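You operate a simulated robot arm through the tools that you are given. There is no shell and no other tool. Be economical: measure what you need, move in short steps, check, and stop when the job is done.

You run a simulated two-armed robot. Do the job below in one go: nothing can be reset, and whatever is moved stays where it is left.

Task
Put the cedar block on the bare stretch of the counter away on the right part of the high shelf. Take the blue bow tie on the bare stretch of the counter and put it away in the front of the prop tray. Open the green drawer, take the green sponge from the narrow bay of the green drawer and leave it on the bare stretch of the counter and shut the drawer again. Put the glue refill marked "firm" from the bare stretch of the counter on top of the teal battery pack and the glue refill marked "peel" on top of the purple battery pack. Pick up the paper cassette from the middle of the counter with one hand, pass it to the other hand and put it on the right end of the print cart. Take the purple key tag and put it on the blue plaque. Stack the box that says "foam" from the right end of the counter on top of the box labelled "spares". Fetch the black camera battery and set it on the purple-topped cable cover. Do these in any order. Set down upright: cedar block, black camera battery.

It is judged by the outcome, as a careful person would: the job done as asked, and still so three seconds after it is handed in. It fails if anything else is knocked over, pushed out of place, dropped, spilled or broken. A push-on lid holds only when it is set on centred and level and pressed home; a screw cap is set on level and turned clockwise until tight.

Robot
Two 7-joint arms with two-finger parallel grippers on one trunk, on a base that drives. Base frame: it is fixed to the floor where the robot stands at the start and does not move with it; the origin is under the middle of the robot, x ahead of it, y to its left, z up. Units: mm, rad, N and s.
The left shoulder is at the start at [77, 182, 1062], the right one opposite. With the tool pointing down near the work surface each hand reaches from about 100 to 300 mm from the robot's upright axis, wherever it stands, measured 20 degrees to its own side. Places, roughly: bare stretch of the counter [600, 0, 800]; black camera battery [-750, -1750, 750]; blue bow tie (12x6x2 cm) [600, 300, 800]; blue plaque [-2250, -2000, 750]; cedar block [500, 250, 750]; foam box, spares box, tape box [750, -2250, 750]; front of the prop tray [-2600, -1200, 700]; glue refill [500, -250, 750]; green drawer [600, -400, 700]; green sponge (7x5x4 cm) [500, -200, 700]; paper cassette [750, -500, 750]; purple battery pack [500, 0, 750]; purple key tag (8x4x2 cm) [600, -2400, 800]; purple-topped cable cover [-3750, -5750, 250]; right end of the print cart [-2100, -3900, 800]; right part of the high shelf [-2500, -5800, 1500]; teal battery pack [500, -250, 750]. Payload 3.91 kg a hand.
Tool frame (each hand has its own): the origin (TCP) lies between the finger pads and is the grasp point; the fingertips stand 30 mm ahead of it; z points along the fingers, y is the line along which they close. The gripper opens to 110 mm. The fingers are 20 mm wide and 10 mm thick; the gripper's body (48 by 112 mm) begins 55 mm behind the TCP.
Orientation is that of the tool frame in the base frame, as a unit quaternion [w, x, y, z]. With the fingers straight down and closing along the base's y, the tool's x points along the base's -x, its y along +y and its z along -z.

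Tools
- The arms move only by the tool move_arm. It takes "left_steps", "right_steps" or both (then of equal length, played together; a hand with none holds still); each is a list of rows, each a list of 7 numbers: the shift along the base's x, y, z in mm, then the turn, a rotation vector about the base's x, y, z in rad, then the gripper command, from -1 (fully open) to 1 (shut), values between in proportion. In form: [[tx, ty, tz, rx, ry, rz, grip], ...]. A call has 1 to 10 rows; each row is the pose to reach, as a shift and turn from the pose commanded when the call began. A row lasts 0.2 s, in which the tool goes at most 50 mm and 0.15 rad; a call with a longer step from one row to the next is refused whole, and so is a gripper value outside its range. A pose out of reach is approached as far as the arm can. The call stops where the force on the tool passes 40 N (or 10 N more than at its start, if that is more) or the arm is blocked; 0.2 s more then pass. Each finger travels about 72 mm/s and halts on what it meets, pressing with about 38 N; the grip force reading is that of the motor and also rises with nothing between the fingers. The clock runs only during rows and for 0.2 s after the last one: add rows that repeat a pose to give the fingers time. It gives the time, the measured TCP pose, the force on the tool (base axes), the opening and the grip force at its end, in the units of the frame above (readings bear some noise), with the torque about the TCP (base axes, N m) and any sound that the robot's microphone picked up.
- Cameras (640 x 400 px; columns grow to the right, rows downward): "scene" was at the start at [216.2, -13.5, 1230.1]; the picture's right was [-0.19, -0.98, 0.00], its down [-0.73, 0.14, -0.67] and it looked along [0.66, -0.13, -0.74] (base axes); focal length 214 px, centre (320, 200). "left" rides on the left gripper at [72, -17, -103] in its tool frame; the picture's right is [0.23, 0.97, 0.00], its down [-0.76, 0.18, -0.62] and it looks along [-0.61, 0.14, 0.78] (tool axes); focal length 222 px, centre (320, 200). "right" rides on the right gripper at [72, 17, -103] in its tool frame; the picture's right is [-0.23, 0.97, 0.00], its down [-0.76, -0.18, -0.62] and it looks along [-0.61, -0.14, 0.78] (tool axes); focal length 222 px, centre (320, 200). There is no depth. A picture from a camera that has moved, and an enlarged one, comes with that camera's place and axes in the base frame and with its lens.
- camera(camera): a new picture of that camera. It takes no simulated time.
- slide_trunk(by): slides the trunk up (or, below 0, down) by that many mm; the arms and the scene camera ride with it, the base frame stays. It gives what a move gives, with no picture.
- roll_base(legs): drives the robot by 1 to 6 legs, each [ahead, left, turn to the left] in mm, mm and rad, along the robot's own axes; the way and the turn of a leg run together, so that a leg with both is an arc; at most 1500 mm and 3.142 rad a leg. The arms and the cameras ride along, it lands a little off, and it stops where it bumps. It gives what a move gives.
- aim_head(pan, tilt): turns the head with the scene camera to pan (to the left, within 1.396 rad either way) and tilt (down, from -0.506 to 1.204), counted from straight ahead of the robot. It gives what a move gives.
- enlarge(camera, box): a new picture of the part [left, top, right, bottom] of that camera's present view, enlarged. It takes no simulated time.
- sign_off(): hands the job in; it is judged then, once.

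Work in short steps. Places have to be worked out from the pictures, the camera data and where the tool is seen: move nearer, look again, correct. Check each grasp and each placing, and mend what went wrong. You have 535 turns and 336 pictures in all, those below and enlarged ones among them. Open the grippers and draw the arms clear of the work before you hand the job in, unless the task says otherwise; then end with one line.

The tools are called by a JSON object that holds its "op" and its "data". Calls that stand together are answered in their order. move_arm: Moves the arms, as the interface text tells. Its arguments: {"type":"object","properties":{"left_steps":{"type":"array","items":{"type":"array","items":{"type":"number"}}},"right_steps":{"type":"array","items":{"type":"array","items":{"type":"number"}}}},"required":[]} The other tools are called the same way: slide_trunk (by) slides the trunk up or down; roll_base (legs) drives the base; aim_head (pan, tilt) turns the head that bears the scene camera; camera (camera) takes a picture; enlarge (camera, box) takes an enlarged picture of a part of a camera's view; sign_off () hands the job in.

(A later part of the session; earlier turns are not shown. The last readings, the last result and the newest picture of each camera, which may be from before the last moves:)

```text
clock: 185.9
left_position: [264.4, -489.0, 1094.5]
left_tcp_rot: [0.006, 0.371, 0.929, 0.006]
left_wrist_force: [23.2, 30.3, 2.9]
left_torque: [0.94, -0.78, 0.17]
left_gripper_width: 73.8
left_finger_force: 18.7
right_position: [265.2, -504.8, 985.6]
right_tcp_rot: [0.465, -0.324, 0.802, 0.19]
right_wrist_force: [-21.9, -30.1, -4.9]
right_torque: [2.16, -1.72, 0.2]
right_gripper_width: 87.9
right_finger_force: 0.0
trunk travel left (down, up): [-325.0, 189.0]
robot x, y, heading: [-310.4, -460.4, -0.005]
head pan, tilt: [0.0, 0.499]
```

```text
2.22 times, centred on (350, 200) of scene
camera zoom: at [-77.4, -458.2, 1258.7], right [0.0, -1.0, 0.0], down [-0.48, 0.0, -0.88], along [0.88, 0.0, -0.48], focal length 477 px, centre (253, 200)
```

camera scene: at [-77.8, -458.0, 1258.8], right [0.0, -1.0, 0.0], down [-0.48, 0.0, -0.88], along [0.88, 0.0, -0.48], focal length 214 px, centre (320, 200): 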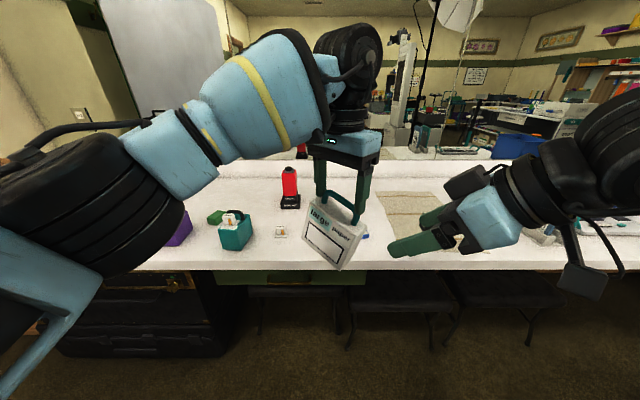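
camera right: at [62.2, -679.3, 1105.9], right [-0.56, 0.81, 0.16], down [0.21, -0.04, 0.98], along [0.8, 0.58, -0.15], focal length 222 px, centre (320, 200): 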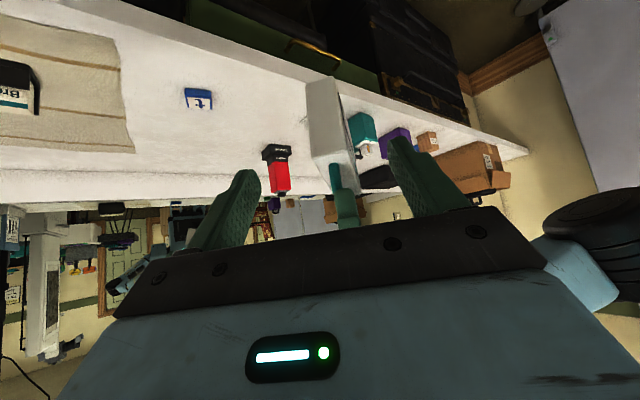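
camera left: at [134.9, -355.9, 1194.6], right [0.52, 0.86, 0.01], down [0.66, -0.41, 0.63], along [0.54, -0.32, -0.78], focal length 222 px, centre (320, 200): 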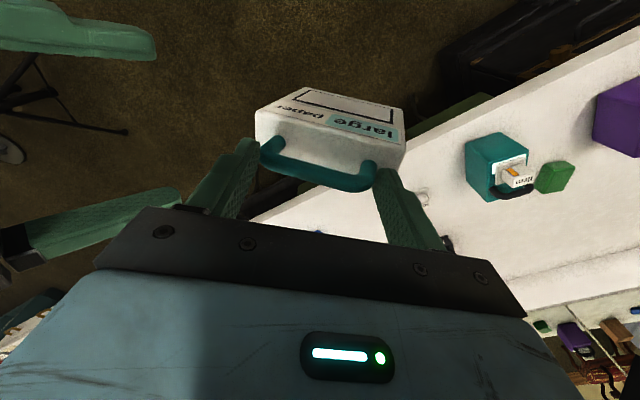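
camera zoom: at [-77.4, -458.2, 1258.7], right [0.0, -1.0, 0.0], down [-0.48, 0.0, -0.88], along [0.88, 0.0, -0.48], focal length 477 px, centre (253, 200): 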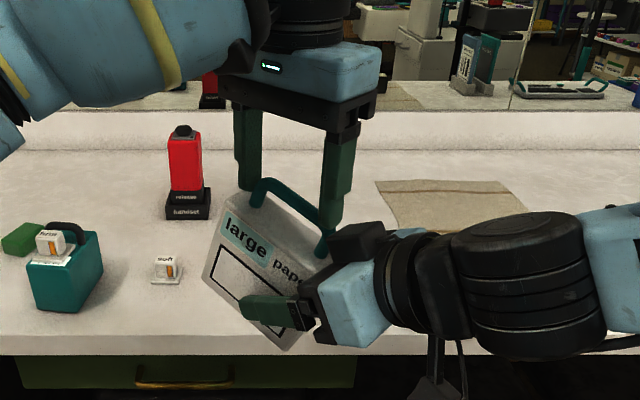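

The right palm reached the edge. I close the right gripper now to secure the cassette.

{"op": "move_arm", "data": {"right_steps": [[-2, -2, 1, 0, 0, 0, -0.2], [-4, -4, 2, 0, 0, 0, 0.1], [-4, -4, 2, 0, 0, 0, 0.5], [-4, -4, 2, 0, 0, 0, 0.7], [-4, -4, 2, 0, 0, 0, 0.7], [-4, -4, 2, 0, 0, 0, 0.7]]}}

{"op": "enlarge", "data": {"camera": "scene", "box": [270, 110, 430, 290]}}

```text
clock: 187.3
left_position: [262.5, -492.5, 1094.7]
left_tcp_rot: [0.007, 0.375, 0.927, 0.005]
left_wrist_force: [32.0, 12.3, 11.1]
left_torque: [0.62, -1.26, -0.44]
left_gripper_width: 71.1
left_finger_force: 15.6
right_position: [259.1, -505.1, 989.9]
right_tcp_rot: [0.464, -0.329, 0.8, 0.191]
right_wrist_force: [-32.7, -12.1, -14.9]
right_torque: [0.48, -2.03, 0.83]
right_gripper_width: 40.8
right_finger_force: 38.0
trunk travel left (down, up): [-325.0, 189.0]
robot x, y, heading: [-308.2, -461.6, -0.003]
head pan, tilt: [0.0, 0.499]
```

```text
2.22 times, centred on (350, 200) of scene
camera zoom: at [-77.7, -458.6, 1258.8], right [0.0, -1.0, 0.0], down [-0.48, 0.0, -0.88], along [0.88, 0.0, -0.48], focal length 477 px, centre (253, 200)
```

zoom: 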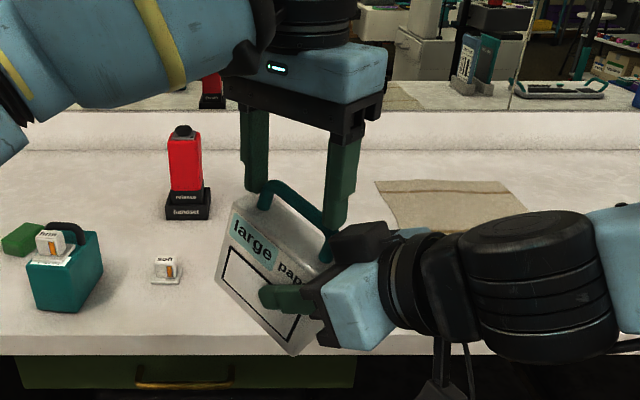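

The right hand holds the body (41 mm, 38 N). I open the left hand and lift it away.

{"op": "move_arm", "data": {"left_steps": [[0, 0, 0, 0, 0, 0, -0.5], [0, 0, 0, 0, 0, 0, -0.8], [0, 0, 0, 0, 0, 0, -0.8], [0, 0, 30, 0, 0, 0, -0.8], [0, 0, 70, 0, 0, 0, -0.8], [-20, 20, 100, 0, 0, 0, -0.8], [-30, 55, 110, 0, 0, 0, -0.8], [-40, 95, 110, 0, 0, 0, -0.8]]}}

{"op": "camera", "data": {"camera": "scene"}}

```text
clock: 189.1
left_position: [215.2, -398.9, 1202.0]
left_tcp_rot: [0.005, 0.377, 0.926, 0.001]
left_wrist_force: [-0.2, 0.5, 0.7]
left_torque: [0.01, -0.03, 0.0]
left_gripper_width: 99.0
left_finger_force: 0.2
left hand out of reach, approached as far as the arm can: row 5
right_position: [260.0, -506.4, 990.9]
right_tcp_rot: [0.466, -0.327, 0.8, 0.19]
right_wrist_force: [-0.2, -0.8, -2.7]
right_torque: [-0.08, 0.05, -0.04]
right_gripper_width: 39.6
right_finger_force: 38.0
trunk travel left (down, up): [-325.0, 189.0]
robot x, y, heading: [-307.1, -458.4, -0.005]
head pan, tilt: [0.0, 0.499]
```

```text
227 pictures are left
camera scene: at [-77.9, -457.1, 1258.9], right [0.0, -1.0, 0.0], down [-0.48, 0.0, -0.88], along [0.88, 0.0, -0.48], focal length 214 px, centre (320, 200)
```

scene: 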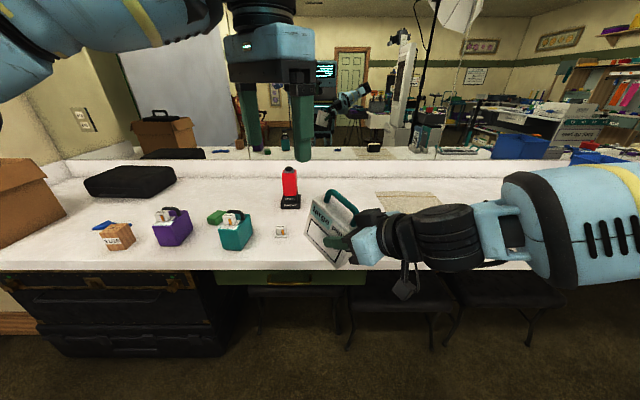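

Handover complete. I raise and tuck the right hand, restore the left hand's yaw, and drive to the bow tie.

{"op": "move_arm", "data": {"left_steps": [[-5, 10, -20, 0, 0, 0.13, -0.8], [-10, 20, -40, 0, 0, 0.26, -0.8], [-15, 30, -60, 0, 0, 0.39, -0.8], [-20, 40, -80, 0, 0, 0.52, -0.8], [-25, 50, -100, 0, 0, 0.65, -0.8], [-30, 60, -110, 0, 0, 0.77, -0.8]], "right_steps": [[0, -15, 20, 0, 0, 0, 0.7], [0, -30, 40, 0, 0, 0, 0.7], [0, -45, 60, 0, 0, 0, 0.7], [-10, -60, 80, 0, 0, 0, 0.7], [-20, -80, 100, 0, 0, 0, 0.7], [-30, -100, 110, 0, 0, 0, 0.7]]}}

{"op": "roll_base", "data": {"legs": [[0, 640, 0.005], [390, 0, 0]]}}

{"op": "camera", "data": {"camera": "left"}}

{"op": "camera", "data": {"camera": "scene"}}

```text
clock: 190.5
left_position: [189.3, -340.0, 1095.1]
left_tcp_rot: [0.004, 0.001, 1.0, 0.005]
left_wrist_force: [0.1, 0.3, -0.3]
left_torque: [-0.03, 0.02, 0.05]
left_gripper_width: 99.1
left_finger_force: 0.2
right_position: [229.1, -608.1, 1103.9]
right_tcp_rot: [0.467, -0.326, 0.799, 0.191]
right_wrist_force: [-0.1, 0.6, -2.9]
right_torque: [-0.05, 0.08, 0.0]
right_gripper_width: 39.9
right_finger_force: 38.0
right hand out of reach, approached as far as the arm can: row 5
trunk travel left (down, up): [-325.0, 189.0]
robot x, y, heading: [-307.2, -458.6, 0.002]
head pan, tilt: [0.0, 0.499]
```

```text
clock: 198.4
left_position: [571.5, 283.2, 1093.2]
left_tcp_rot: [0.004, -0.007, 1.0, 0.004]
left_wrist_force: [0.6, -0.4, -0.5]
left_torque: [-0.02, 0.01, 0.01]
left_gripper_width: 99.1
left_finger_force: 0.0
right_position: [616.3, 17.0, 1103.0]
right_tcp_rot: [0.465, -0.333, 0.797, 0.194]
right_wrist_force: [0.2, 0.1, -3.4]
right_torque: [-0.04, 0.05, 0.02]
right_gripper_width: 40.0
right_finger_force: 37.9
trunk travel left (down, up): [-325.0, 189.0]
robot x, y, heading: [76.0, 154.6, 0.015]
head pan, tilt: [0.0, 0.499]
```

```text
226 pictures are left
camera left: at [498.0, 264.9, 1195.8], right [-0.24, 0.97, 0.01], down [0.76, 0.18, 0.63], along [0.61, 0.16, -0.78], focal length 222 px, centre (320, 200)
```

left: 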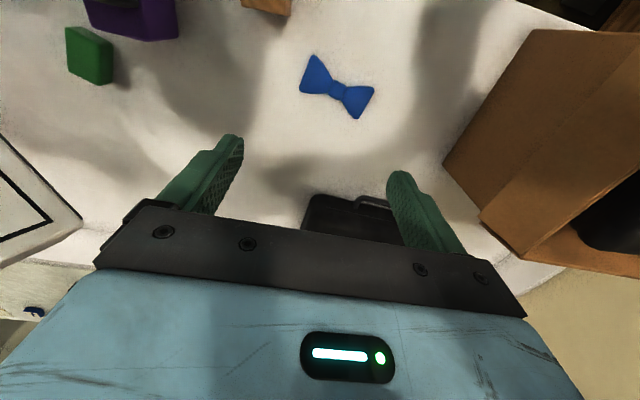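

```text
225 pictures are left
camera scene: at [305.5, 159.9, 1258.8], right [0.02, -1.0, 0.0], down [-0.48, -0.01, -0.88], along [0.88, 0.01, -0.48], focal length 214 px, centre (320, 200)
```

scene: 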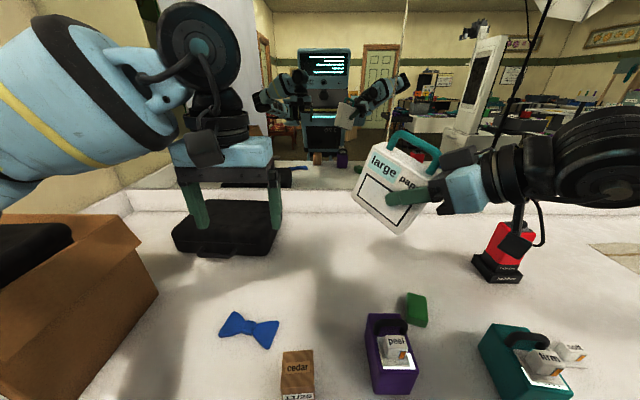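

Bow tie centre ≈(575,320), long axis mostly along y (azimuth ≈76°). I need the fingers to close across its knot, so I test turning the left hand +1.32 rad.

{"op": "move_arm", "data": {"left_steps": [[0, 4, -10, 0, 0, 0.147, -0.4], [0, 8, -20, 0, 0, 0.294, -0.4], [0, 12, -30, 0, 0, 0.441, -0.4], [0, 16, -40, 0, 0, 0.588, -0.4], [0, 20, -50, 0, 0, 0.735, -0.4], [0, 24, -60, 0, 0, 0.882, -0.4], [2, 28, -70, 0, 0, 1.029, -0.4], [2, 32, -80, 0, 0, 1.176, -0.4], [3, 36, -90, 0, 0, 1.32, -0.4]]}}

{"op": "camera", "data": {"camera": "left"}}

```text
clock: 200.4
left_position: [568.1, 311.4, 1021.7]
left_tcp_rot: [0.015, -0.619, 0.785, -0.001]
left_wrist_force: [-0.4, 0.0, 0.3]
left_torque: [-0.02, 0.02, 0.0]
left_gripper_width: 76.9
left_finger_force: 0.0
right_position: [607.5, 8.7, 1109.0]
right_tcp_rot: [0.47, -0.332, 0.794, 0.196]
right_wrist_force: [0.4, -0.5, -2.9]
right_torque: [-0.07, 0.07, -0.02]
right_gripper_width: 39.8
right_finger_force: 38.7
trunk travel left (down, up): [-325.0, 189.0]
robot x, y, heading: [72.6, 157.2, 0.013]
head pan, tilt: [0.0, 0.499]
```

```text
224 pictures are left
camera left: at [565.3, 236.8, 1121.6], right [-1.0, 0.0, -0.02], down [-0.01, 0.77, 0.64], along [0.02, 0.64, -0.77], focal length 222 px, centre (320, 200)
```

left: 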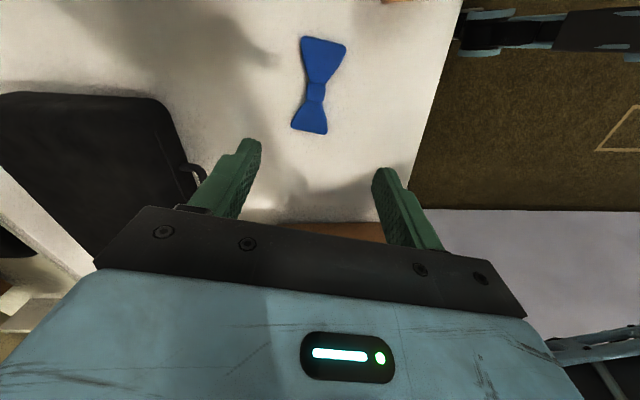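

That works. I centre on the knot (578,318) and lower to z≈860.

{"op": "move_arm", "data": {"left_steps": [[4, 2, -40, 0, 0, 0, -0.4], [4, 2, -80, 0, 0, 0, -0.4], [4, 2, -120, 0, 0, 0, -0.4], [4, 2, -145, 0, 0, 0, -0.4], [4, 2, -145, 0, 0, 0, -0.4]]}}

{"op": "camera", "data": {"camera": "left"}}

```text
clock: 201.1
left_position: [595.3, 303.4, 1006.0]
left_tcp_rot: [0.095, -0.613, 0.782, -0.058]
left_wrist_force: [0.6, 0.1, 0.6]
left_torque: [-0.02, 0.05, 0.01]
left_gripper_width: 77.0
left_finger_force: 0.0
right_position: [607.9, 1.5, 1104.6]
right_tcp_rot: [0.47, -0.33, 0.794, 0.199]
right_wrist_force: [0.5, -0.7, -4.1]
right_torque: [-0.08, 0.05, 0.02]
right_gripper_width: 39.8
right_finger_force: 37.8
trunk travel left (down, up): [-325.0, 189.0]
robot x, y, heading: [76.2, 153.3, 0.013]
head pan, tilt: [0.0, 0.499]
stopped in row 3 (left hand): the arm was blocked; the commanded pose is now the measured one
```

```text
223 pictures are left
camera left: at [572.3, 226.6, 1105.1], right [-0.98, 0.01, -0.22], down [-0.13, 0.77, 0.63], along [0.18, 0.64, -0.75], focal length 222 px, centre (320, 200)
```

left: 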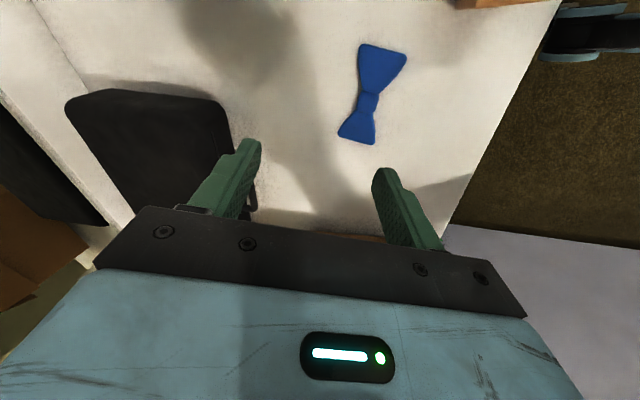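

The left arm got blocked. I look at the arms with the scene camera.

{"op": "camera", "data": {"camera": "scene"}}

{"op": "aim_head", "data": {"pan": 0.9, "tilt": 0.2}}

{"op": "camera", "data": {"camera": "scene"}}

```text
222 pictures are left
camera scene: at [296.1, 140.2, 1259.9], right [0.01, -1.0, -0.02], down [-0.47, 0.01, -0.88], along [0.88, 0.02, -0.47], focal length 214 px, centre (320, 200)
```

scene: 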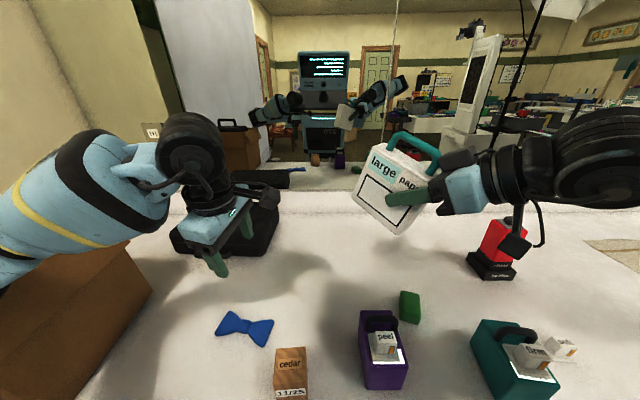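

```text
clock: 202.3
left_position: [593.9, 306.8, 1006.0]
left_tcp_rot: [0.094, -0.614, 0.781, -0.057]
left_wrist_force: [0.7, -0.5, 0.2]
left_torque: [-0.02, 0.0, -0.04]
left_gripper_width: 77.0
left_finger_force: 0.0
right_position: [606.2, 2.1, 1106.7]
right_tcp_rot: [0.471, -0.33, 0.793, 0.198]
right_wrist_force: [-0.3, -0.3, -3.9]
right_torque: [-0.08, 0.1, -0.01]
right_gripper_width: 39.8
right_finger_force: 38.2
trunk travel left (down, up): [-325.0, 189.0]
robot x, y, heading: [77.9, 155.2, 0.014]
head pan, tilt: [0.901, 0.201]
```

```text
221 pictures are left
camera scene: at [259.2, 213.9, 1289.4], right [0.79, -0.61, 0.0], down [-0.11, -0.14, -0.98], along [0.6, 0.78, -0.18], focal length 214 px, centre (320, 200)
```

scene: 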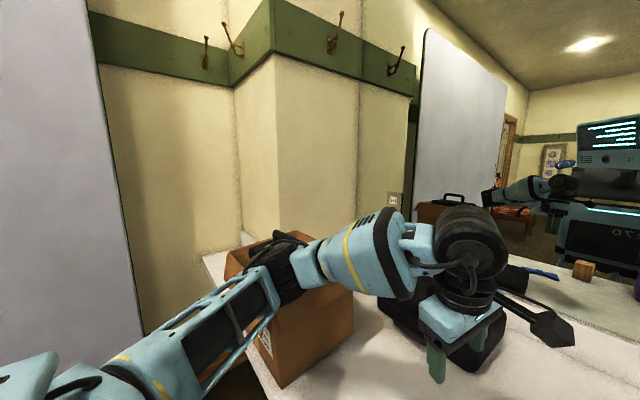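

The left elbow is pressing against the cardboard box on the left. I raise the arm straight back up at once.

{"op": "move_arm", "data": {"left_steps": [[-6, 2, 25, 0, 0, 0, -0.4], [-12, 4, 50, 0, 0, 0, -0.4], [-18, 4, 80, 0, 0, 0, -0.4], [-20, 4, 100, 0, 0, 0, -0.4]]}}

{"op": "camera", "data": {"camera": "scene"}}

```text
clock: 203.3
left_position: [579.7, 323.4, 1084.3]
left_tcp_rot: [0.074, -0.617, 0.782, -0.05]
left_wrist_force: [0.2, 0.3, 0.7]
left_torque: [-0.01, -0.01, 0.0]
left_gripper_width: 77.2
left_finger_force: 0.1
right_position: [615.6, 17.7, 1102.2]
right_tcp_rot: [0.464, -0.334, 0.797, 0.194]
right_wrist_force: [0.5, 0.1, -3.5]
right_torque: [-0.07, 0.06, 0.0]
right_gripper_width: 39.9
right_finger_force: 37.8
trunk travel left (down, up): [-325.0, 189.0]
robot x, y, heading: [75.5, 153.3, 0.013]
head pan, tilt: [0.901, 0.201]
```

```text
220 pictures are left
camera scene: at [270.4, 231.6, 1286.2], right [0.79, -0.61, 0.0], down [-0.12, -0.16, -0.98], along [0.6, 0.78, -0.2], focal length 214 px, centre (320, 200)
```

scene: 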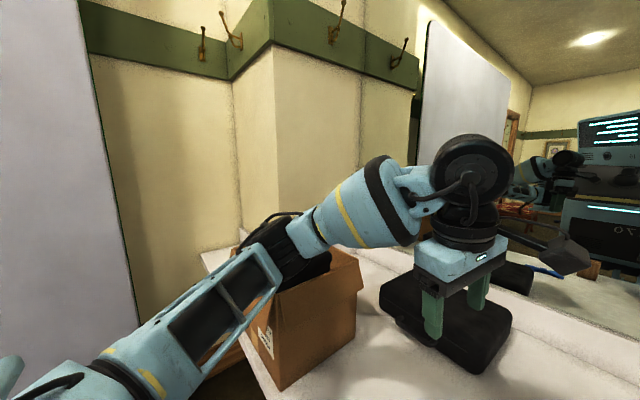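

The robot sprang back to its place. The elbow fouls the box, so I'll approach with the base turned left and standing farther right. First I tuck the right hand, then move the base.

{"op": "move_arm", "data": {"right_steps": [[-15, -40, 0, 0, 0, 0, 0.7], [-30, -80, 0, 0, 0, 0, 0.7], [-45, -120, 0, 0, 0, 0, 0.7], [-60, -160, 0, 0, 0, 0, 0.7], [-60, -180, 0, 0, 0, 0, 0.7]]}}

{"op": "roll_base", "data": {"legs": [[-150, -180, 0], [0, 0, 0.487], [75, 20, 0]]}}

{"op": "aim_head", "data": {"pan": 0.3, "tilt": 0.7}}

{"op": "camera", "data": {"camera": "scene"}}

```text
clock: 204.5
left_position: [579.6, 324.0, 1086.8]
left_tcp_rot: [0.075, -0.616, 0.782, -0.051]
left_wrist_force: [0.4, 0.2, 0.3]
left_torque: [0.02, -0.04, 0.01]
left_gripper_width: 77.0
left_finger_force: 0.0
right_position: [580.4, -82.8, 1101.2]
right_tcp_rot: [0.465, -0.331, 0.797, 0.194]
right_wrist_force: [0.4, 0.2, -3.0]
right_torque: [-0.1, 0.06, 0.0]
right_gripper_width: 39.7
right_finger_force: 38.1
right hand out of reach, approached as far as the arm can: row 3, 4, 5
trunk travel left (down, up): [-325.0, 189.0]
robot x, y, heading: [76.9, 153.5, 0.017]
head pan, tilt: [0.901, 0.201]
```

```text
clock: 208.8
left_position: [345.1, 408.2, 1085.5]
left_tcp_rot: [-0.084, 0.79, -0.607, 0.031]
left_wrist_force: [0.0, 0.6, -0.2]
left_torque: [0.01, 0.05, 0.0]
left_gripper_width: 76.8
left_finger_force: 0.1
right_position: [538.1, 50.4, 1102.1]
right_tcp_rot: [0.405, -0.516, 0.692, 0.302]
right_wrist_force: [0.6, 0.3, -3.7]
right_torque: [-0.11, 0.06, 0.04]
right_gripper_width: 40.0
right_finger_force: 37.8
trunk travel left (down, up): [-325.0, 189.0]
robot x, y, heading: [-20.5, 19.4, 0.51]
head pan, tilt: [0.901, 0.201]
```

```text
clock: 209.8
left_position: [345.1, 406.5, 1086.4]
left_tcp_rot: [-0.084, 0.789, -0.608, 0.032]
left_wrist_force: [-0.1, 0.6, -0.4]
left_torque: [-0.01, -0.01, -0.03]
left_gripper_width: 76.9
left_finger_force: 0.1
right_position: [537.8, 49.5, 1102.0]
right_tcp_rot: [0.405, -0.517, 0.691, 0.302]
right_wrist_force: [0.1, -0.1, -2.9]
right_torque: [-0.09, 0.02, 0.0]
right_gripper_width: 39.7
right_finger_force: 37.6
trunk travel left (down, up): [-325.0, 189.0]
robot x, y, heading: [-15.1, 20.6, 0.512]
head pan, tilt: [0.3, 0.7]
```

```text
219 pictures are left
camera scene: at [160.0, 150.2, 1241.1], right [0.72, -0.69, 0.0], down [-0.44, -0.47, -0.77], along [0.53, 0.55, -0.64], focal length 214 px, centre (320, 200)
```

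scene: 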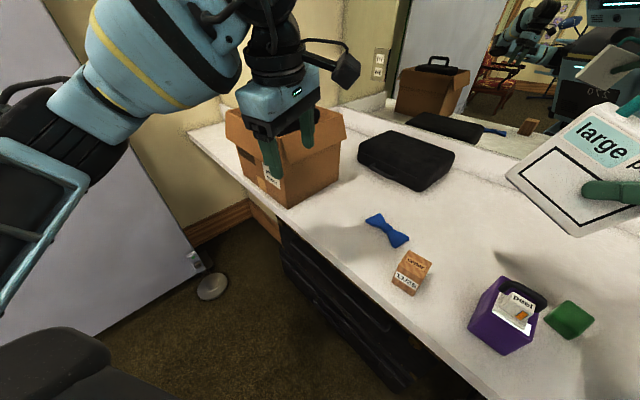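

The box is unmoved (corner still at ≈(441,593)). I now bring the left hand over the bow tie and straighten it.

{"op": "move_arm", "data": {"left_steps": [[39, -15, 0, -0.009, 0.029, -0.085, -0.4], [78, -30, 0, -0.018, 0.058, -0.17, -0.4], [117, -45, 0, -0.027, 0.087, -0.254, -0.4], [156, -60, 0, -0.035, 0.116, -0.338, -0.4], [195, -75, 0, -0.044, 0.145, -0.423, -0.4], [233, -89, 0, -0.053, 0.174, -0.507, -0.4], [233, -89, -40, -0.053, 0.174, -0.507, -0.4], [233, -89, -80, -0.053, 0.174, -0.507, -0.4], [233, -89, -80, -0.053, 0.174, -0.507, -0.4]]}}

{"op": "camera", "data": {"camera": "left"}}

{"op": "camera", "data": {"camera": "scene"}}

```text
clock: 212.0
left_position: [545.9, 383.8, 1010.6]
left_tcp_rot: [-0.002, -0.655, 0.756, -0.014]
left_wrist_force: [-0.6, 0.0, 0.4]
left_torque: [0.01, 0.0, 0.0]
left_gripper_width: 77.2
left_finger_force: 0.1
left hand out of reach, approached as far as the arm can: row 5, 6, 7, 8, 9
right_position: [538.8, 49.0, 1101.5]
right_tcp_rot: [0.402, -0.517, 0.692, 0.302]
right_wrist_force: [0.5, 0.5, -3.4]
right_torque: [-0.08, 0.05, 0.0]
right_gripper_width: 39.6
right_finger_force: 37.9
trunk travel left (down, up): [-325.0, 189.0]
robot x, y, heading: [-17.3, 16.4, 0.514]
head pan, tilt: [0.3, 0.7]
stopped in row 9 (left hand): the arm was blocked; the commanded pose is now the measured one
```

```text
218 pictures are left
camera left: at [550.2, 311.8, 1114.5], right [-1.0, -0.09, -0.01], down [-0.08, 0.79, 0.6], along [-0.04, 0.6, -0.8], focal length 222 px, centre (320, 200)
```

left: 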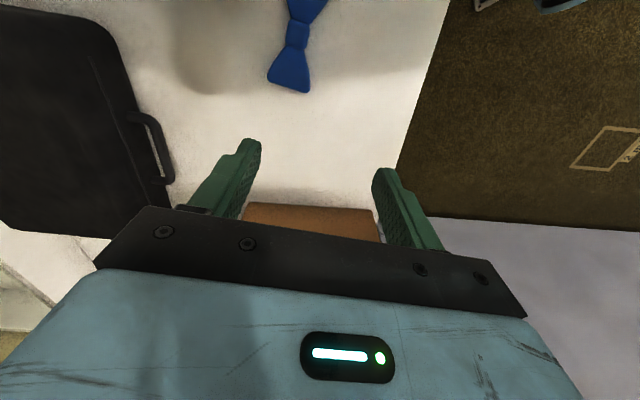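

```text
217 pictures are left
camera scene: at [160.2, 150.1, 1241.1], right [0.72, -0.69, 0.0], down [-0.44, -0.47, -0.76], along [0.53, 0.55, -0.64], focal length 214 px, centre (320, 200)
```

scene: 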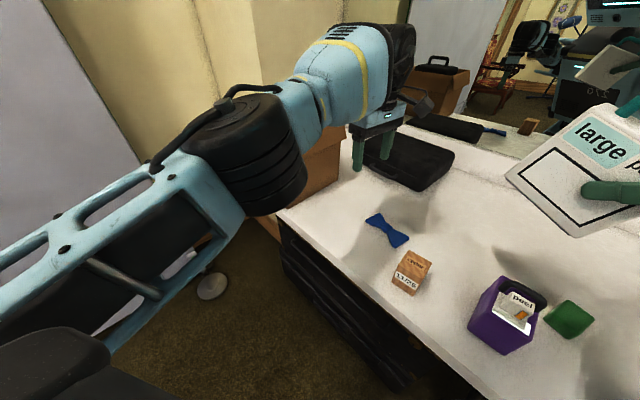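

Blocked again near the box; I raise the hand and move it to the right.

{"op": "move_arm", "data": {"left_steps": [[0, -10, 30, 0, 0, 0, -0.4], [0, -25, 60, 0, 0, 0, -0.4], [0, -40, 80, 0, 0, 0, -0.4]]}}

{"op": "camera", "data": {"camera": "scene"}}

```text
clock: 213.0
left_position: [523.6, 388.2, 1041.4]
left_tcp_rot: [-0.045, -0.687, 0.725, -0.016]
left_wrist_force: [0.4, 0.8, -0.3]
left_torque: [-0.01, 0.03, -0.02]
left_gripper_width: 77.1
left_finger_force: 0.0
left hand out of reach, approached as far as the arm can: row 1, 2, 3
right_position: [537.3, 49.7, 1101.4]
right_tcp_rot: [0.403, -0.517, 0.693, 0.302]
right_wrist_force: [0.0, -0.1, -2.5]
right_torque: [-0.08, 0.03, 0.02]
right_gripper_width: 39.8
right_finger_force: 38.3
trunk travel left (down, up): [-325.0, 189.0]
robot x, y, heading: [-19.4, 20.1, 0.509]
head pan, tilt: [0.3, 0.7]
stopped in row 3 (left hand): the arm was blocked; the commanded pose is now the measured one
```

```text
216 pictures are left
camera scene: at [160.0, 150.2, 1241.1], right [0.72, -0.69, 0.0], down [-0.44, -0.47, -0.76], along [0.53, 0.55, -0.64], focal length 214 px, centre (320, 200)
```

scene: 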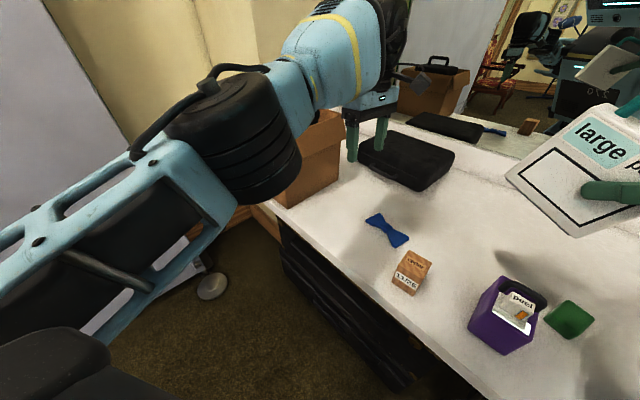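

I back the hand toward the robot and reduce the yaw to get out of this limit.

{"op": "move_arm", "data": {"left_steps": [[-25, 0, 10, 0, 0, -0.1, -0.4], [-50, 0, 20, 0, 0, -0.2, -0.4], [-75, -10, 30, 0, 0, -0.3, -0.4], [-100, -20, 40, 0, 0, -0.4, -0.4]]}}

{"op": "camera", "data": {"camera": "scene"}}

```text
clock: 214.1
left_position: [498.3, 411.5, 1029.6]
left_tcp_rot: [-0.105, -0.589, 0.801, -0.029]
left_wrist_force: [0.4, 0.4, -0.3]
left_torque: [0.0, 0.01, 0.0]
left_gripper_width: 77.2
left_finger_force: 0.1
left hand out of reach, approached as far as the arm can: row 1, 2, 3, 4
right_position: [537.5, 49.7, 1100.4]
right_tcp_rot: [0.402, -0.517, 0.693, 0.302]
right_wrist_force: [0.4, -0.9, -3.9]
right_torque: [-0.14, 0.04, 0.0]
right_gripper_width: 39.8
right_finger_force: 37.9
trunk travel left (down, up): [-325.0, 189.0]
robot x, y, heading: [-22.7, 18.6, 0.511]
head pan, tilt: [0.3, 0.7]
stopped in row 4 (left hand): the arm was blocked; the commanded pose is now the measured one
```

```text
215 pictures are left
camera scene: at [159.9, 151.0, 1241.0], right [0.72, -0.69, 0.0], down [-0.44, -0.47, -0.76], along [0.53, 0.55, -0.64], focal length 214 px, centre (320, 200)
```

scene: 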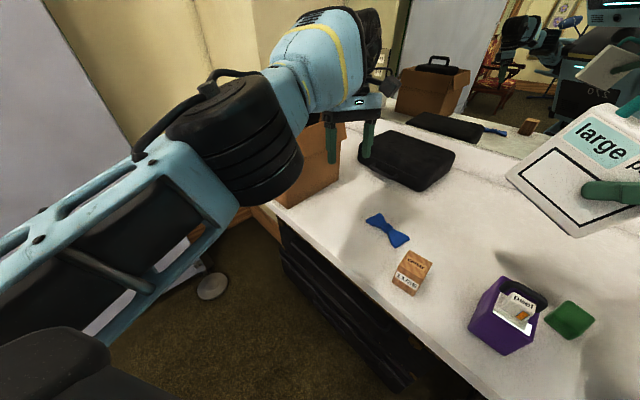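

I pull the whole robot straight back away from the box.

{"op": "roll_base", "data": {"legs": [[-250, -100, 0]]}}

{"op": "camera", "data": {"camera": "scene"}}

```text
clock: 216.0
left_position: [330.4, 202.6, 1031.7]
left_tcp_rot: [-0.104, -0.588, 0.802, -0.029]
left_wrist_force: [0.5, 0.5, 0.5]
left_torque: [-0.01, 0.0, -0.01]
left_gripper_width: 77.0
left_finger_force: 0.0
right_position: [368.7, -157.6, 1103.9]
right_tcp_rot: [0.404, -0.516, 0.692, 0.303]
right_wrist_force: [-0.7, 0.0, -3.5]
right_torque: [-0.08, 0.04, -0.02]
right_gripper_width: 39.9
right_finger_force: 37.9
trunk travel left (down, up): [-325.0, 189.0]
robot x, y, heading: [-187.8, -184.4, 0.504]
head pan, tilt: [0.3, 0.7]
```

```text
214 pictures are left
camera scene: at [-10.1, -57.7, 1241.2], right [0.72, -0.69, 0.0], down [-0.45, -0.47, -0.77], along [0.53, 0.55, -0.64], focal length 214 px, centre (320, 200)
```

scene: 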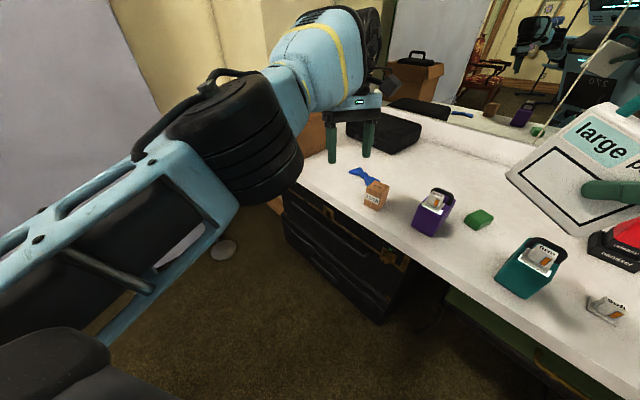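

I'll take the bow tie later with the right hand (its elbow stays clear of the box). Now I reset the left hand to plain downward, and go for the cedar block with it instead.

{"op": "move_arm", "data": {"left_steps": [[0, 0, 8, 0.018, -0.032, -0.127, -0.4], [0, 0, 16, 0.037, -0.064, -0.253, -0.4], [0, 0, 24, 0.055, -0.096, -0.38, -0.4], [0, 0, 32, 0.074, -0.128, -0.506, -0.4], [0, 0, 40, 0.092, -0.16, -0.633, -0.4], [0, 0, 48, 0.111, -0.192, -0.759, -0.4], [0, 0, 48, 0.111, -0.192, -0.759, -0.4]]}}

{"op": "roll_base", "data": {"legs": [[0, 0, -0.504], [0, 234, 0], [250, 0, 0]]}}

{"op": "aim_head", "data": {"pan": 0.1, "tilt": 1.0}}

{"op": "camera", "data": {"camera": "scene"}}

{"op": "camera", "data": {"camera": "left"}}

```text
clock: 217.8
left_position: [338.4, 233.8, 1050.5]
left_tcp_rot: [-0.029, -0.27, 0.962, -0.013]
left_wrist_force: [0.2, 0.5, 0.1]
left_torque: [0.01, 0.0, 0.01]
left_gripper_width: 77.0
left_finger_force: 0.1
left hand out of reach, approached as far as the arm can: row 2, 3, 4, 5, 6, 7
right_position: [367.9, -159.6, 1102.2]
right_tcp_rot: [0.403, -0.515, 0.693, 0.302]
right_wrist_force: [0.5, -0.8, -3.6]
right_torque: [-0.1, 0.06, 0.0]
right_gripper_width: 40.0
right_finger_force: 38.7
trunk travel left (down, up): [-325.0, 189.0]
robot x, y, heading: [-191.6, -186.9, 0.503]
head pan, tilt: [0.3, 0.7]
stopped in row 7 (left hand): the arm was blocked; the commanded pose is now the measured one
```

```text
clock: 223.4
left_position: [736.8, 150.7, 1051.6]
left_tcp_rot: [-0.032, -0.017, 0.999, -0.005]
left_wrist_force: [0.2, -0.2, 0.4]
left_torque: [0.0, 0.0, 0.0]
left_gripper_width: 77.0
left_finger_force: 0.1
right_position: [572.4, -205.4, 1102.2]
right_tcp_rot: [0.467, -0.323, 0.801, 0.19]
right_wrist_force: [-0.5, 0.2, -3.5]
right_torque: [-0.08, 0.08, -0.02]
right_gripper_width: 39.8
right_finger_force: 37.9
trunk travel left (down, up): [-325.0, 189.0]
robot x, y, heading: [72.4, 40.4, -0.007]
head pan, tilt: [0.3, 0.7]
```

```text
clock: 224.2
left_position: [735.4, 152.7, 1051.0]
left_tcp_rot: [-0.031, -0.017, 0.999, -0.005]
left_wrist_force: [-0.5, 1.4, -0.8]
left_torque: [-0.04, -0.03, -0.02]
left_gripper_width: 77.1
left_finger_force: 0.1
right_position: [570.6, -204.6, 1101.8]
right_tcp_rot: [0.467, -0.323, 0.801, 0.19]
right_wrist_force: [0.6, 0.8, -4.0]
right_torque: [-0.07, 0.11, 0.01]
right_gripper_width: 39.7
right_finger_force: 38.0
trunk travel left (down, up): [-325.0, 189.0]
robot x, y, heading: [70.7, 43.2, -0.004]
head pan, tilt: [0.099, 1.0]
```

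```text
213 pictures are left
camera scene: at [278.0, 50.7, 1217.8], right [0.1, -1.0, 0.0], down [-0.84, -0.08, -0.54], along [0.54, 0.05, -0.84], focal length 214 px, centre (320, 200)
```

scene: 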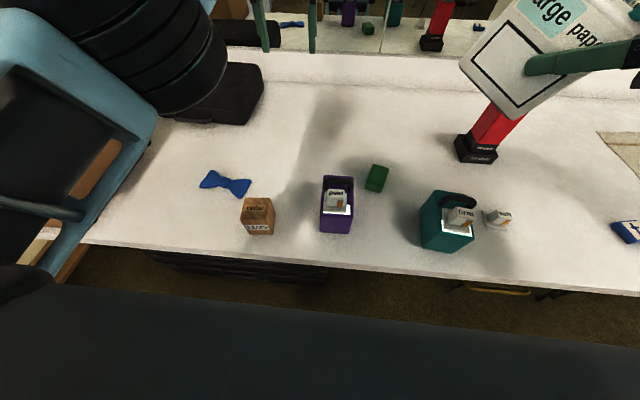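

```text
212 pictures are left
camera left: at [670.1, 134.6, 1158.3], right [-0.26, 0.97, 0.01], down [0.79, 0.21, 0.57], along [0.55, 0.15, -0.82], focal length 222 px, centre (320, 200)
```

left: 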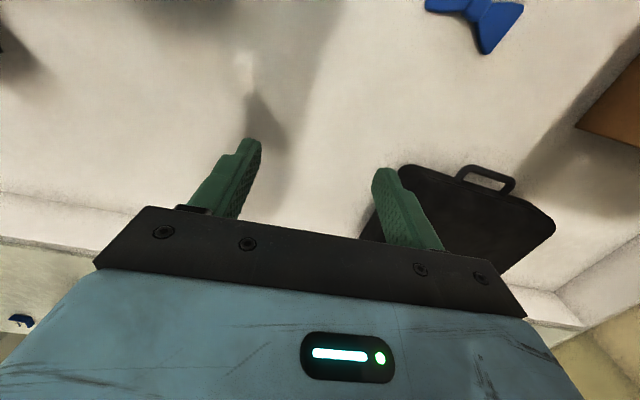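

The left elbow has swung inward near the head. I move the left hand back toward its start pose (relative ≈(487,76,1120)) to recover a good configuration.

{"op": "move_arm", "data": {"left_steps": [[-30, 0, 15, 0, 0.02, 0.01, -0.4], [-60, 0, 30, 0, 0.04, 0.02, -0.4], [-90, 0, 45, 0, 0.06, 0.03, -0.4], [-120, 0, 60, 0, 0.06, 0.03, -0.4], [-150, 0, 69, 0, 0.06, 0.03, -0.4], [-178, 0, 69, 0, 0.06, 0.03, -0.4]]}}

{"op": "camera", "data": {"camera": "scene"}}

```text
clock: 225.8
left_position: [675.6, 114.5, 1131.1]
left_tcp_rot: [-0.066, -0.094, 0.993, -0.033]
left_wrist_force: [0.4, -0.3, 0.6]
left_torque: [0.09, -0.02, -0.02]
left_gripper_width: 77.2
left_finger_force: 0.0
left hand out of reach, approached as far as the arm can: row 1, 2, 3, 4, 5, 6
right_position: [571.8, -206.3, 1100.9]
right_tcp_rot: [0.465, -0.324, 0.802, 0.191]
right_wrist_force: [0.7, 0.8, -3.2]
right_torque: [-0.06, 0.06, 0.05]
right_gripper_width: 39.8
right_finger_force: 38.2
trunk travel left (down, up): [-325.0, 189.0]
robot x, y, heading: [70.7, 40.0, -0.001]
head pan, tilt: [0.099, 1.0]
stopped in row 6 (left hand): the arm was blocked; the commanded pose is now the measured one
```

```text
211 pictures are left
camera scene: at [279.2, 49.2, 1217.5], right [0.1, -1.0, 0.0], down [-0.84, -0.08, -0.54], along [0.54, 0.05, -0.84], focal length 214 px, centre (320, 200)
```

scene: 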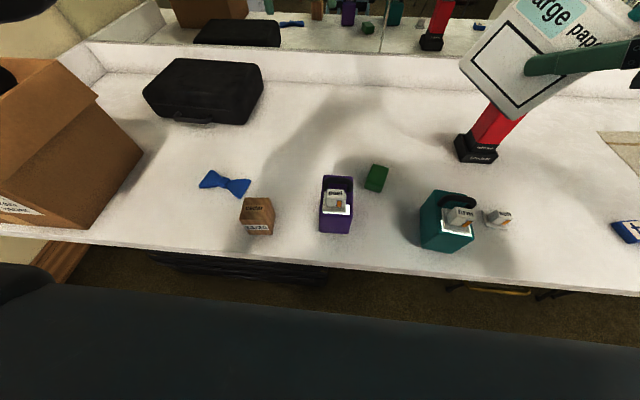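

I look up at the left arm to understand its posture.

{"op": "aim_head", "data": {"pan": 0.6, "tilt": 0.1}}

{"op": "camera", "data": {"camera": "scene"}}

```text
clock: 227.0
left_position: [674.4, 115.4, 1130.5]
left_tcp_rot: [-0.065, -0.093, 0.993, -0.033]
left_wrist_force: [0.7, 0.1, 0.0]
left_torque: [0.03, 0.04, -0.01]
left_gripper_width: 76.9
left_finger_force: 0.1
right_position: [570.9, -204.8, 1100.8]
right_tcp_rot: [0.468, -0.324, 0.8, 0.191]
right_wrist_force: [-0.6, 0.1, -3.5]
right_torque: [-0.09, 0.09, 0.01]
right_gripper_width: 39.9
right_finger_force: 38.0
trunk travel left (down, up): [-325.0, 189.0]
robot x, y, heading: [70.0, 45.0, 0.002]
head pan, tilt: [0.6, 0.099]
```

```text
210 pictures are left
camera scene: at [285.0, 95.4, 1295.8], right [0.56, -0.83, 0.0], down [-0.08, -0.06, -0.99], along [0.82, 0.56, -0.1], focal length 214 px, centre (320, 200)
```

scene: 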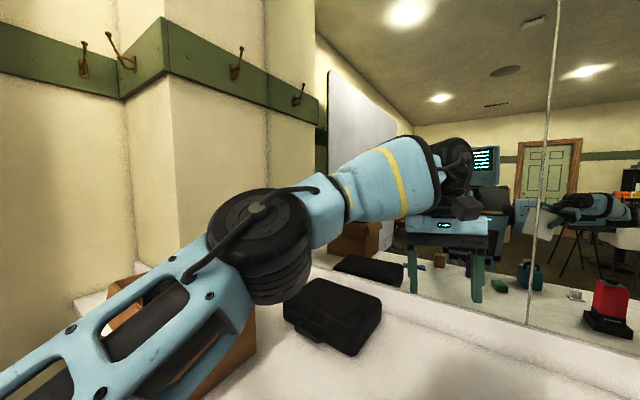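

I back away from the counter, then try retracting with some negative yaw.

{"op": "roll_base", "data": {"legs": [[-350, -100, 0]]}}

{"op": "move_arm", "data": {"left_steps": [[-15, 0, 0, 0, 0, -0.12, -0.4], [-30, 0, 0, 0, 0, -0.24, -0.4], [-60, 0, 0, 0, 0, -0.36, -0.4], [-90, 0, 0, 0, 0, -0.48, -0.4], [-120, 0, 0, 0, 0, -0.6, -0.4]]}}

```text
clock: 229.3
left_position: [321.3, 14.4, 1130.6]
left_tcp_rot: [-0.066, -0.092, 0.993, -0.033]
left_wrist_force: [-0.3, -0.1, 0.5]
left_torque: [-0.01, -0.02, 0.01]
left_gripper_width: 76.8
left_finger_force: 0.0
right_position: [215.3, -305.2, 1102.3]
right_tcp_rot: [0.468, -0.323, 0.801, 0.19]
right_wrist_force: [-0.2, 0.6, -4.1]
right_torque: [-0.04, 0.06, -0.01]
right_gripper_width: 39.7
right_finger_force: 37.7
trunk travel left (down, up): [-325.0, 189.0]
robot x, y, heading: [-286.6, -56.0, -0.009]
head pan, tilt: [0.6, 0.099]
```

```text
clock: 230.6
left_position: [199.0, 17.4, 1133.3]
left_tcp_rot: [-0.073, 0.208, 0.975, -0.011]
left_wrist_force: [-0.6, -0.6, 1.0]
left_torque: [0.01, -0.03, 0.01]
left_gripper_width: 76.7
left_finger_force: 0.0
right_position: [216.6, -304.8, 1102.6]
right_tcp_rot: [0.467, -0.323, 0.801, 0.19]
right_wrist_force: [-0.4, -0.1, -4.0]
right_torque: [-0.11, 0.09, -0.02]
right_gripper_width: 39.5
right_finger_force: 37.7
trunk travel left (down, up): [-325.0, 189.0]
robot x, y, heading: [-283.5, -55.8, -0.011]
head pan, tilt: [0.6, 0.099]
```

It's free again. I straighten it to plain downward.

{"op": "move_arm", "data": {"left_steps": [[0, 0, 0, 0.005, -0.037, 0.105, -0.4], [0, 0, 0, 0.011, -0.074, 0.21, -0.4], [0, 0, 0, 0.016, -0.11, 0.315, -0.4], [0, 0, 0, 0.022, -0.147, 0.42, -0.4], [0, 0, 0, 0.022, -0.147, 0.42, -0.4]]}}

{"op": "roll_base", "data": {"legs": [[350, 110, 0.01]]}}

{"op": "camera", "data": {"camera": "left"}}

{"op": "camera", "data": {"camera": "scene"}}

```text
clock: 231.8
left_position: [200.8, 15.4, 1131.9]
left_tcp_rot: [0.0, -0.003, 1.0, -0.001]
left_wrist_force: [0.0, -0.5, -0.2]
left_torque: [-0.01, 0.0, 0.01]
left_gripper_width: 76.9
left_finger_force: 0.1
right_position: [216.3, -305.4, 1101.2]
right_tcp_rot: [0.468, -0.323, 0.8, 0.19]
right_wrist_force: [0.9, 0.1, -4.4]
right_torque: [-0.05, 0.05, 0.01]
right_gripper_width: 39.7
right_finger_force: 38.1
trunk travel left (down, up): [-325.0, 189.0]
robot x, y, heading: [-283.4, -54.5, -0.005]
head pan, tilt: [0.6, 0.099]
```

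```text
clock: 234.1
left_position: [554.7, 123.5, 1131.8]
left_tcp_rot: [-0.001, -0.005, 1.0, -0.001]
left_wrist_force: [-0.4, -0.1, -0.2]
left_torque: [0.0, 0.02, -0.02]
left_gripper_width: 77.1
left_finger_force: 0.0
right_position: [571.1, -196.3, 1102.6]
right_tcp_rot: [0.467, -0.324, 0.8, 0.191]
right_wrist_force: [0.5, 0.3, -2.7]
right_torque: [-0.06, 0.09, 0.0]
right_gripper_width: 39.7
right_finger_force: 38.5
trunk travel left (down, up): [-325.0, 189.0]
robot x, y, heading: [72.8, 52.3, -0.004]
head pan, tilt: [0.6, 0.099]
```

```text
209 pictures are left
camera left: at [481.5, 106.8, 1234.3], right [-0.24, 0.97, 0.0], down [0.76, 0.19, 0.62], along [0.61, 0.14, -0.78], focal length 222 px, centre (320, 200)
```

left: 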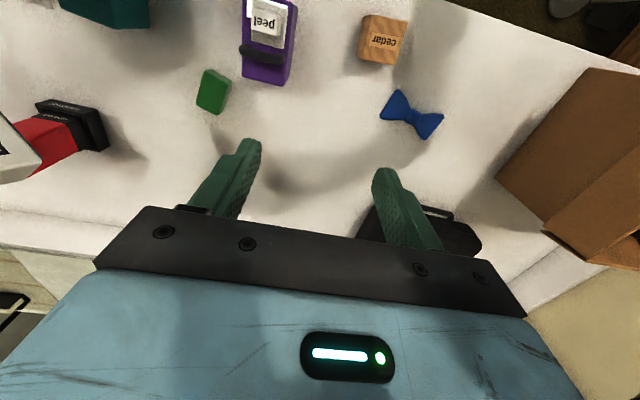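

```text
208 pictures are left
camera scene: at [285.3, 103.1, 1295.8], right [0.56, -0.83, 0.0], down [-0.08, -0.06, -0.99], along [0.82, 0.56, -0.1], focal length 214 px, centre (320, 200)
```

scene: 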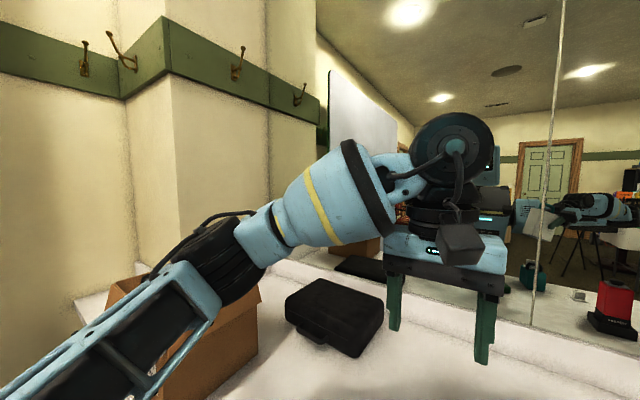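

Good posture again. Cedar block is at ≈(480,200). I move the left hand over it and lower to z≈930.

{"op": "move_arm", "data": {"left_steps": [[-25, 25, -10, 0, 0, 0, -0.6], [-50, 50, -30, 0, 0, 0, -0.6], [-74, 75, -60, 0, 0, 0, -0.6], [-74, 77, -105, 0, 0, 0, -0.6], [-74, 77, -150, 0, 0, 0, -0.6], [-74, 77, -200, 0, 0, 0, -0.6], [-74, 77, -200, 0, 0, 0, -0.6]]}}

{"op": "camera", "data": {"camera": "left"}}

```text
clock: 235.7
left_position: [476.5, 199.4, 930.7]
left_tcp_rot: [0.001, -0.004, 1.0, -0.002]
left_wrist_force: [1.0, -0.8, -0.5]
left_torque: [0.0, 0.0, 0.01]
left_gripper_width: 87.8
left_finger_force: 0.2
right_position: [570.6, -196.6, 1101.9]
right_tcp_rot: [0.467, -0.324, 0.8, 0.191]
right_wrist_force: [-0.4, 0.2, -3.8]
right_torque: [-0.07, 0.11, 0.01]
right_gripper_width: 39.7
right_finger_force: 37.8
trunk travel left (down, up): [-325.0, 189.0]
robot x, y, heading: [69.9, 52.0, -0.001]
head pan, tilt: [0.6, 0.099]
```

```text
207 pictures are left
camera left: at [403.7, 183.7, 1033.0], right [-0.23, 0.97, 0.0], down [0.76, 0.19, 0.62], along [0.61, 0.14, -0.78], focal length 222 px, centre (320, 200)
```

left: 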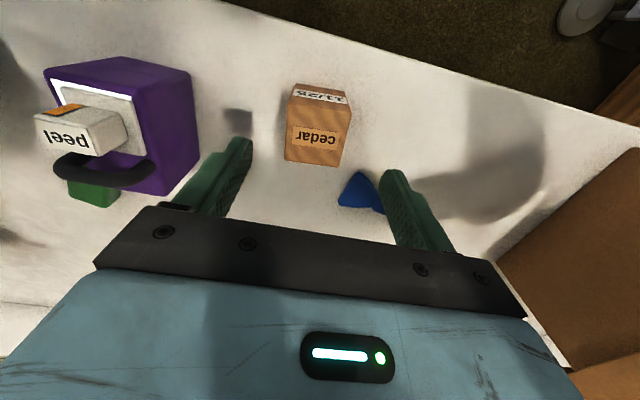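

Cedar ≈55 mm cube centred (485,199), yaw ≈+0.08. I align, lower to z≈814 and close.

{"op": "move_arm", "data": {"left_steps": [[8, 0, -40, 0, 0, 0.08, -0.6], [8, 0, -80, 0, 0, 0.08, -0.6], [8, 0, -105, 0, 0, 0.08, -0.6], [8, 0, -116, 0, 0, 0.08, -0.6], [8, 0, -116, 0, 0, 0.08, -0.2], [8, 0, -116, 0, 0, 0.08, 0.2], [8, 0, -116, 0, 0, 0.08, 0.4], [8, 0, -116, 0, 0, 0.08, 0.4]]}}

{"op": "camera", "data": {"camera": "left"}}

```text
clock: 237.5
left_position: [487.2, 201.1, 815.2]
left_tcp_rot: [0.0, -0.043, 0.999, -0.001]
left_wrist_force: [0.5, -0.2, -0.7]
left_torque: [-0.02, -0.03, 0.0]
left_gripper_width: 51.4
left_finger_force: 38.3
right_position: [570.7, -196.9, 1102.4]
right_tcp_rot: [0.467, -0.324, 0.801, 0.19]
right_wrist_force: [-0.1, 0.1, -3.3]
right_torque: [-0.08, 0.06, -0.01]
right_gripper_width: 40.0
right_finger_force: 37.4
trunk travel left (down, up): [-325.0, 189.0]
robot x, y, heading: [68.7, 52.2, -0.005]
head pan, tilt: [0.6, 0.099]
```

```text
206 pictures are left
camera left: at [417.3, 178.3, 918.2], right [-0.31, 0.95, 0.0], down [0.74, 0.25, 0.62], along [0.59, 0.19, -0.78], focal length 222 px, centre (320, 200)
```

left: 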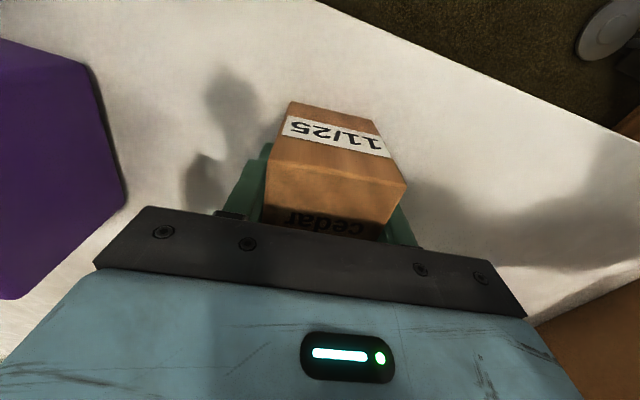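

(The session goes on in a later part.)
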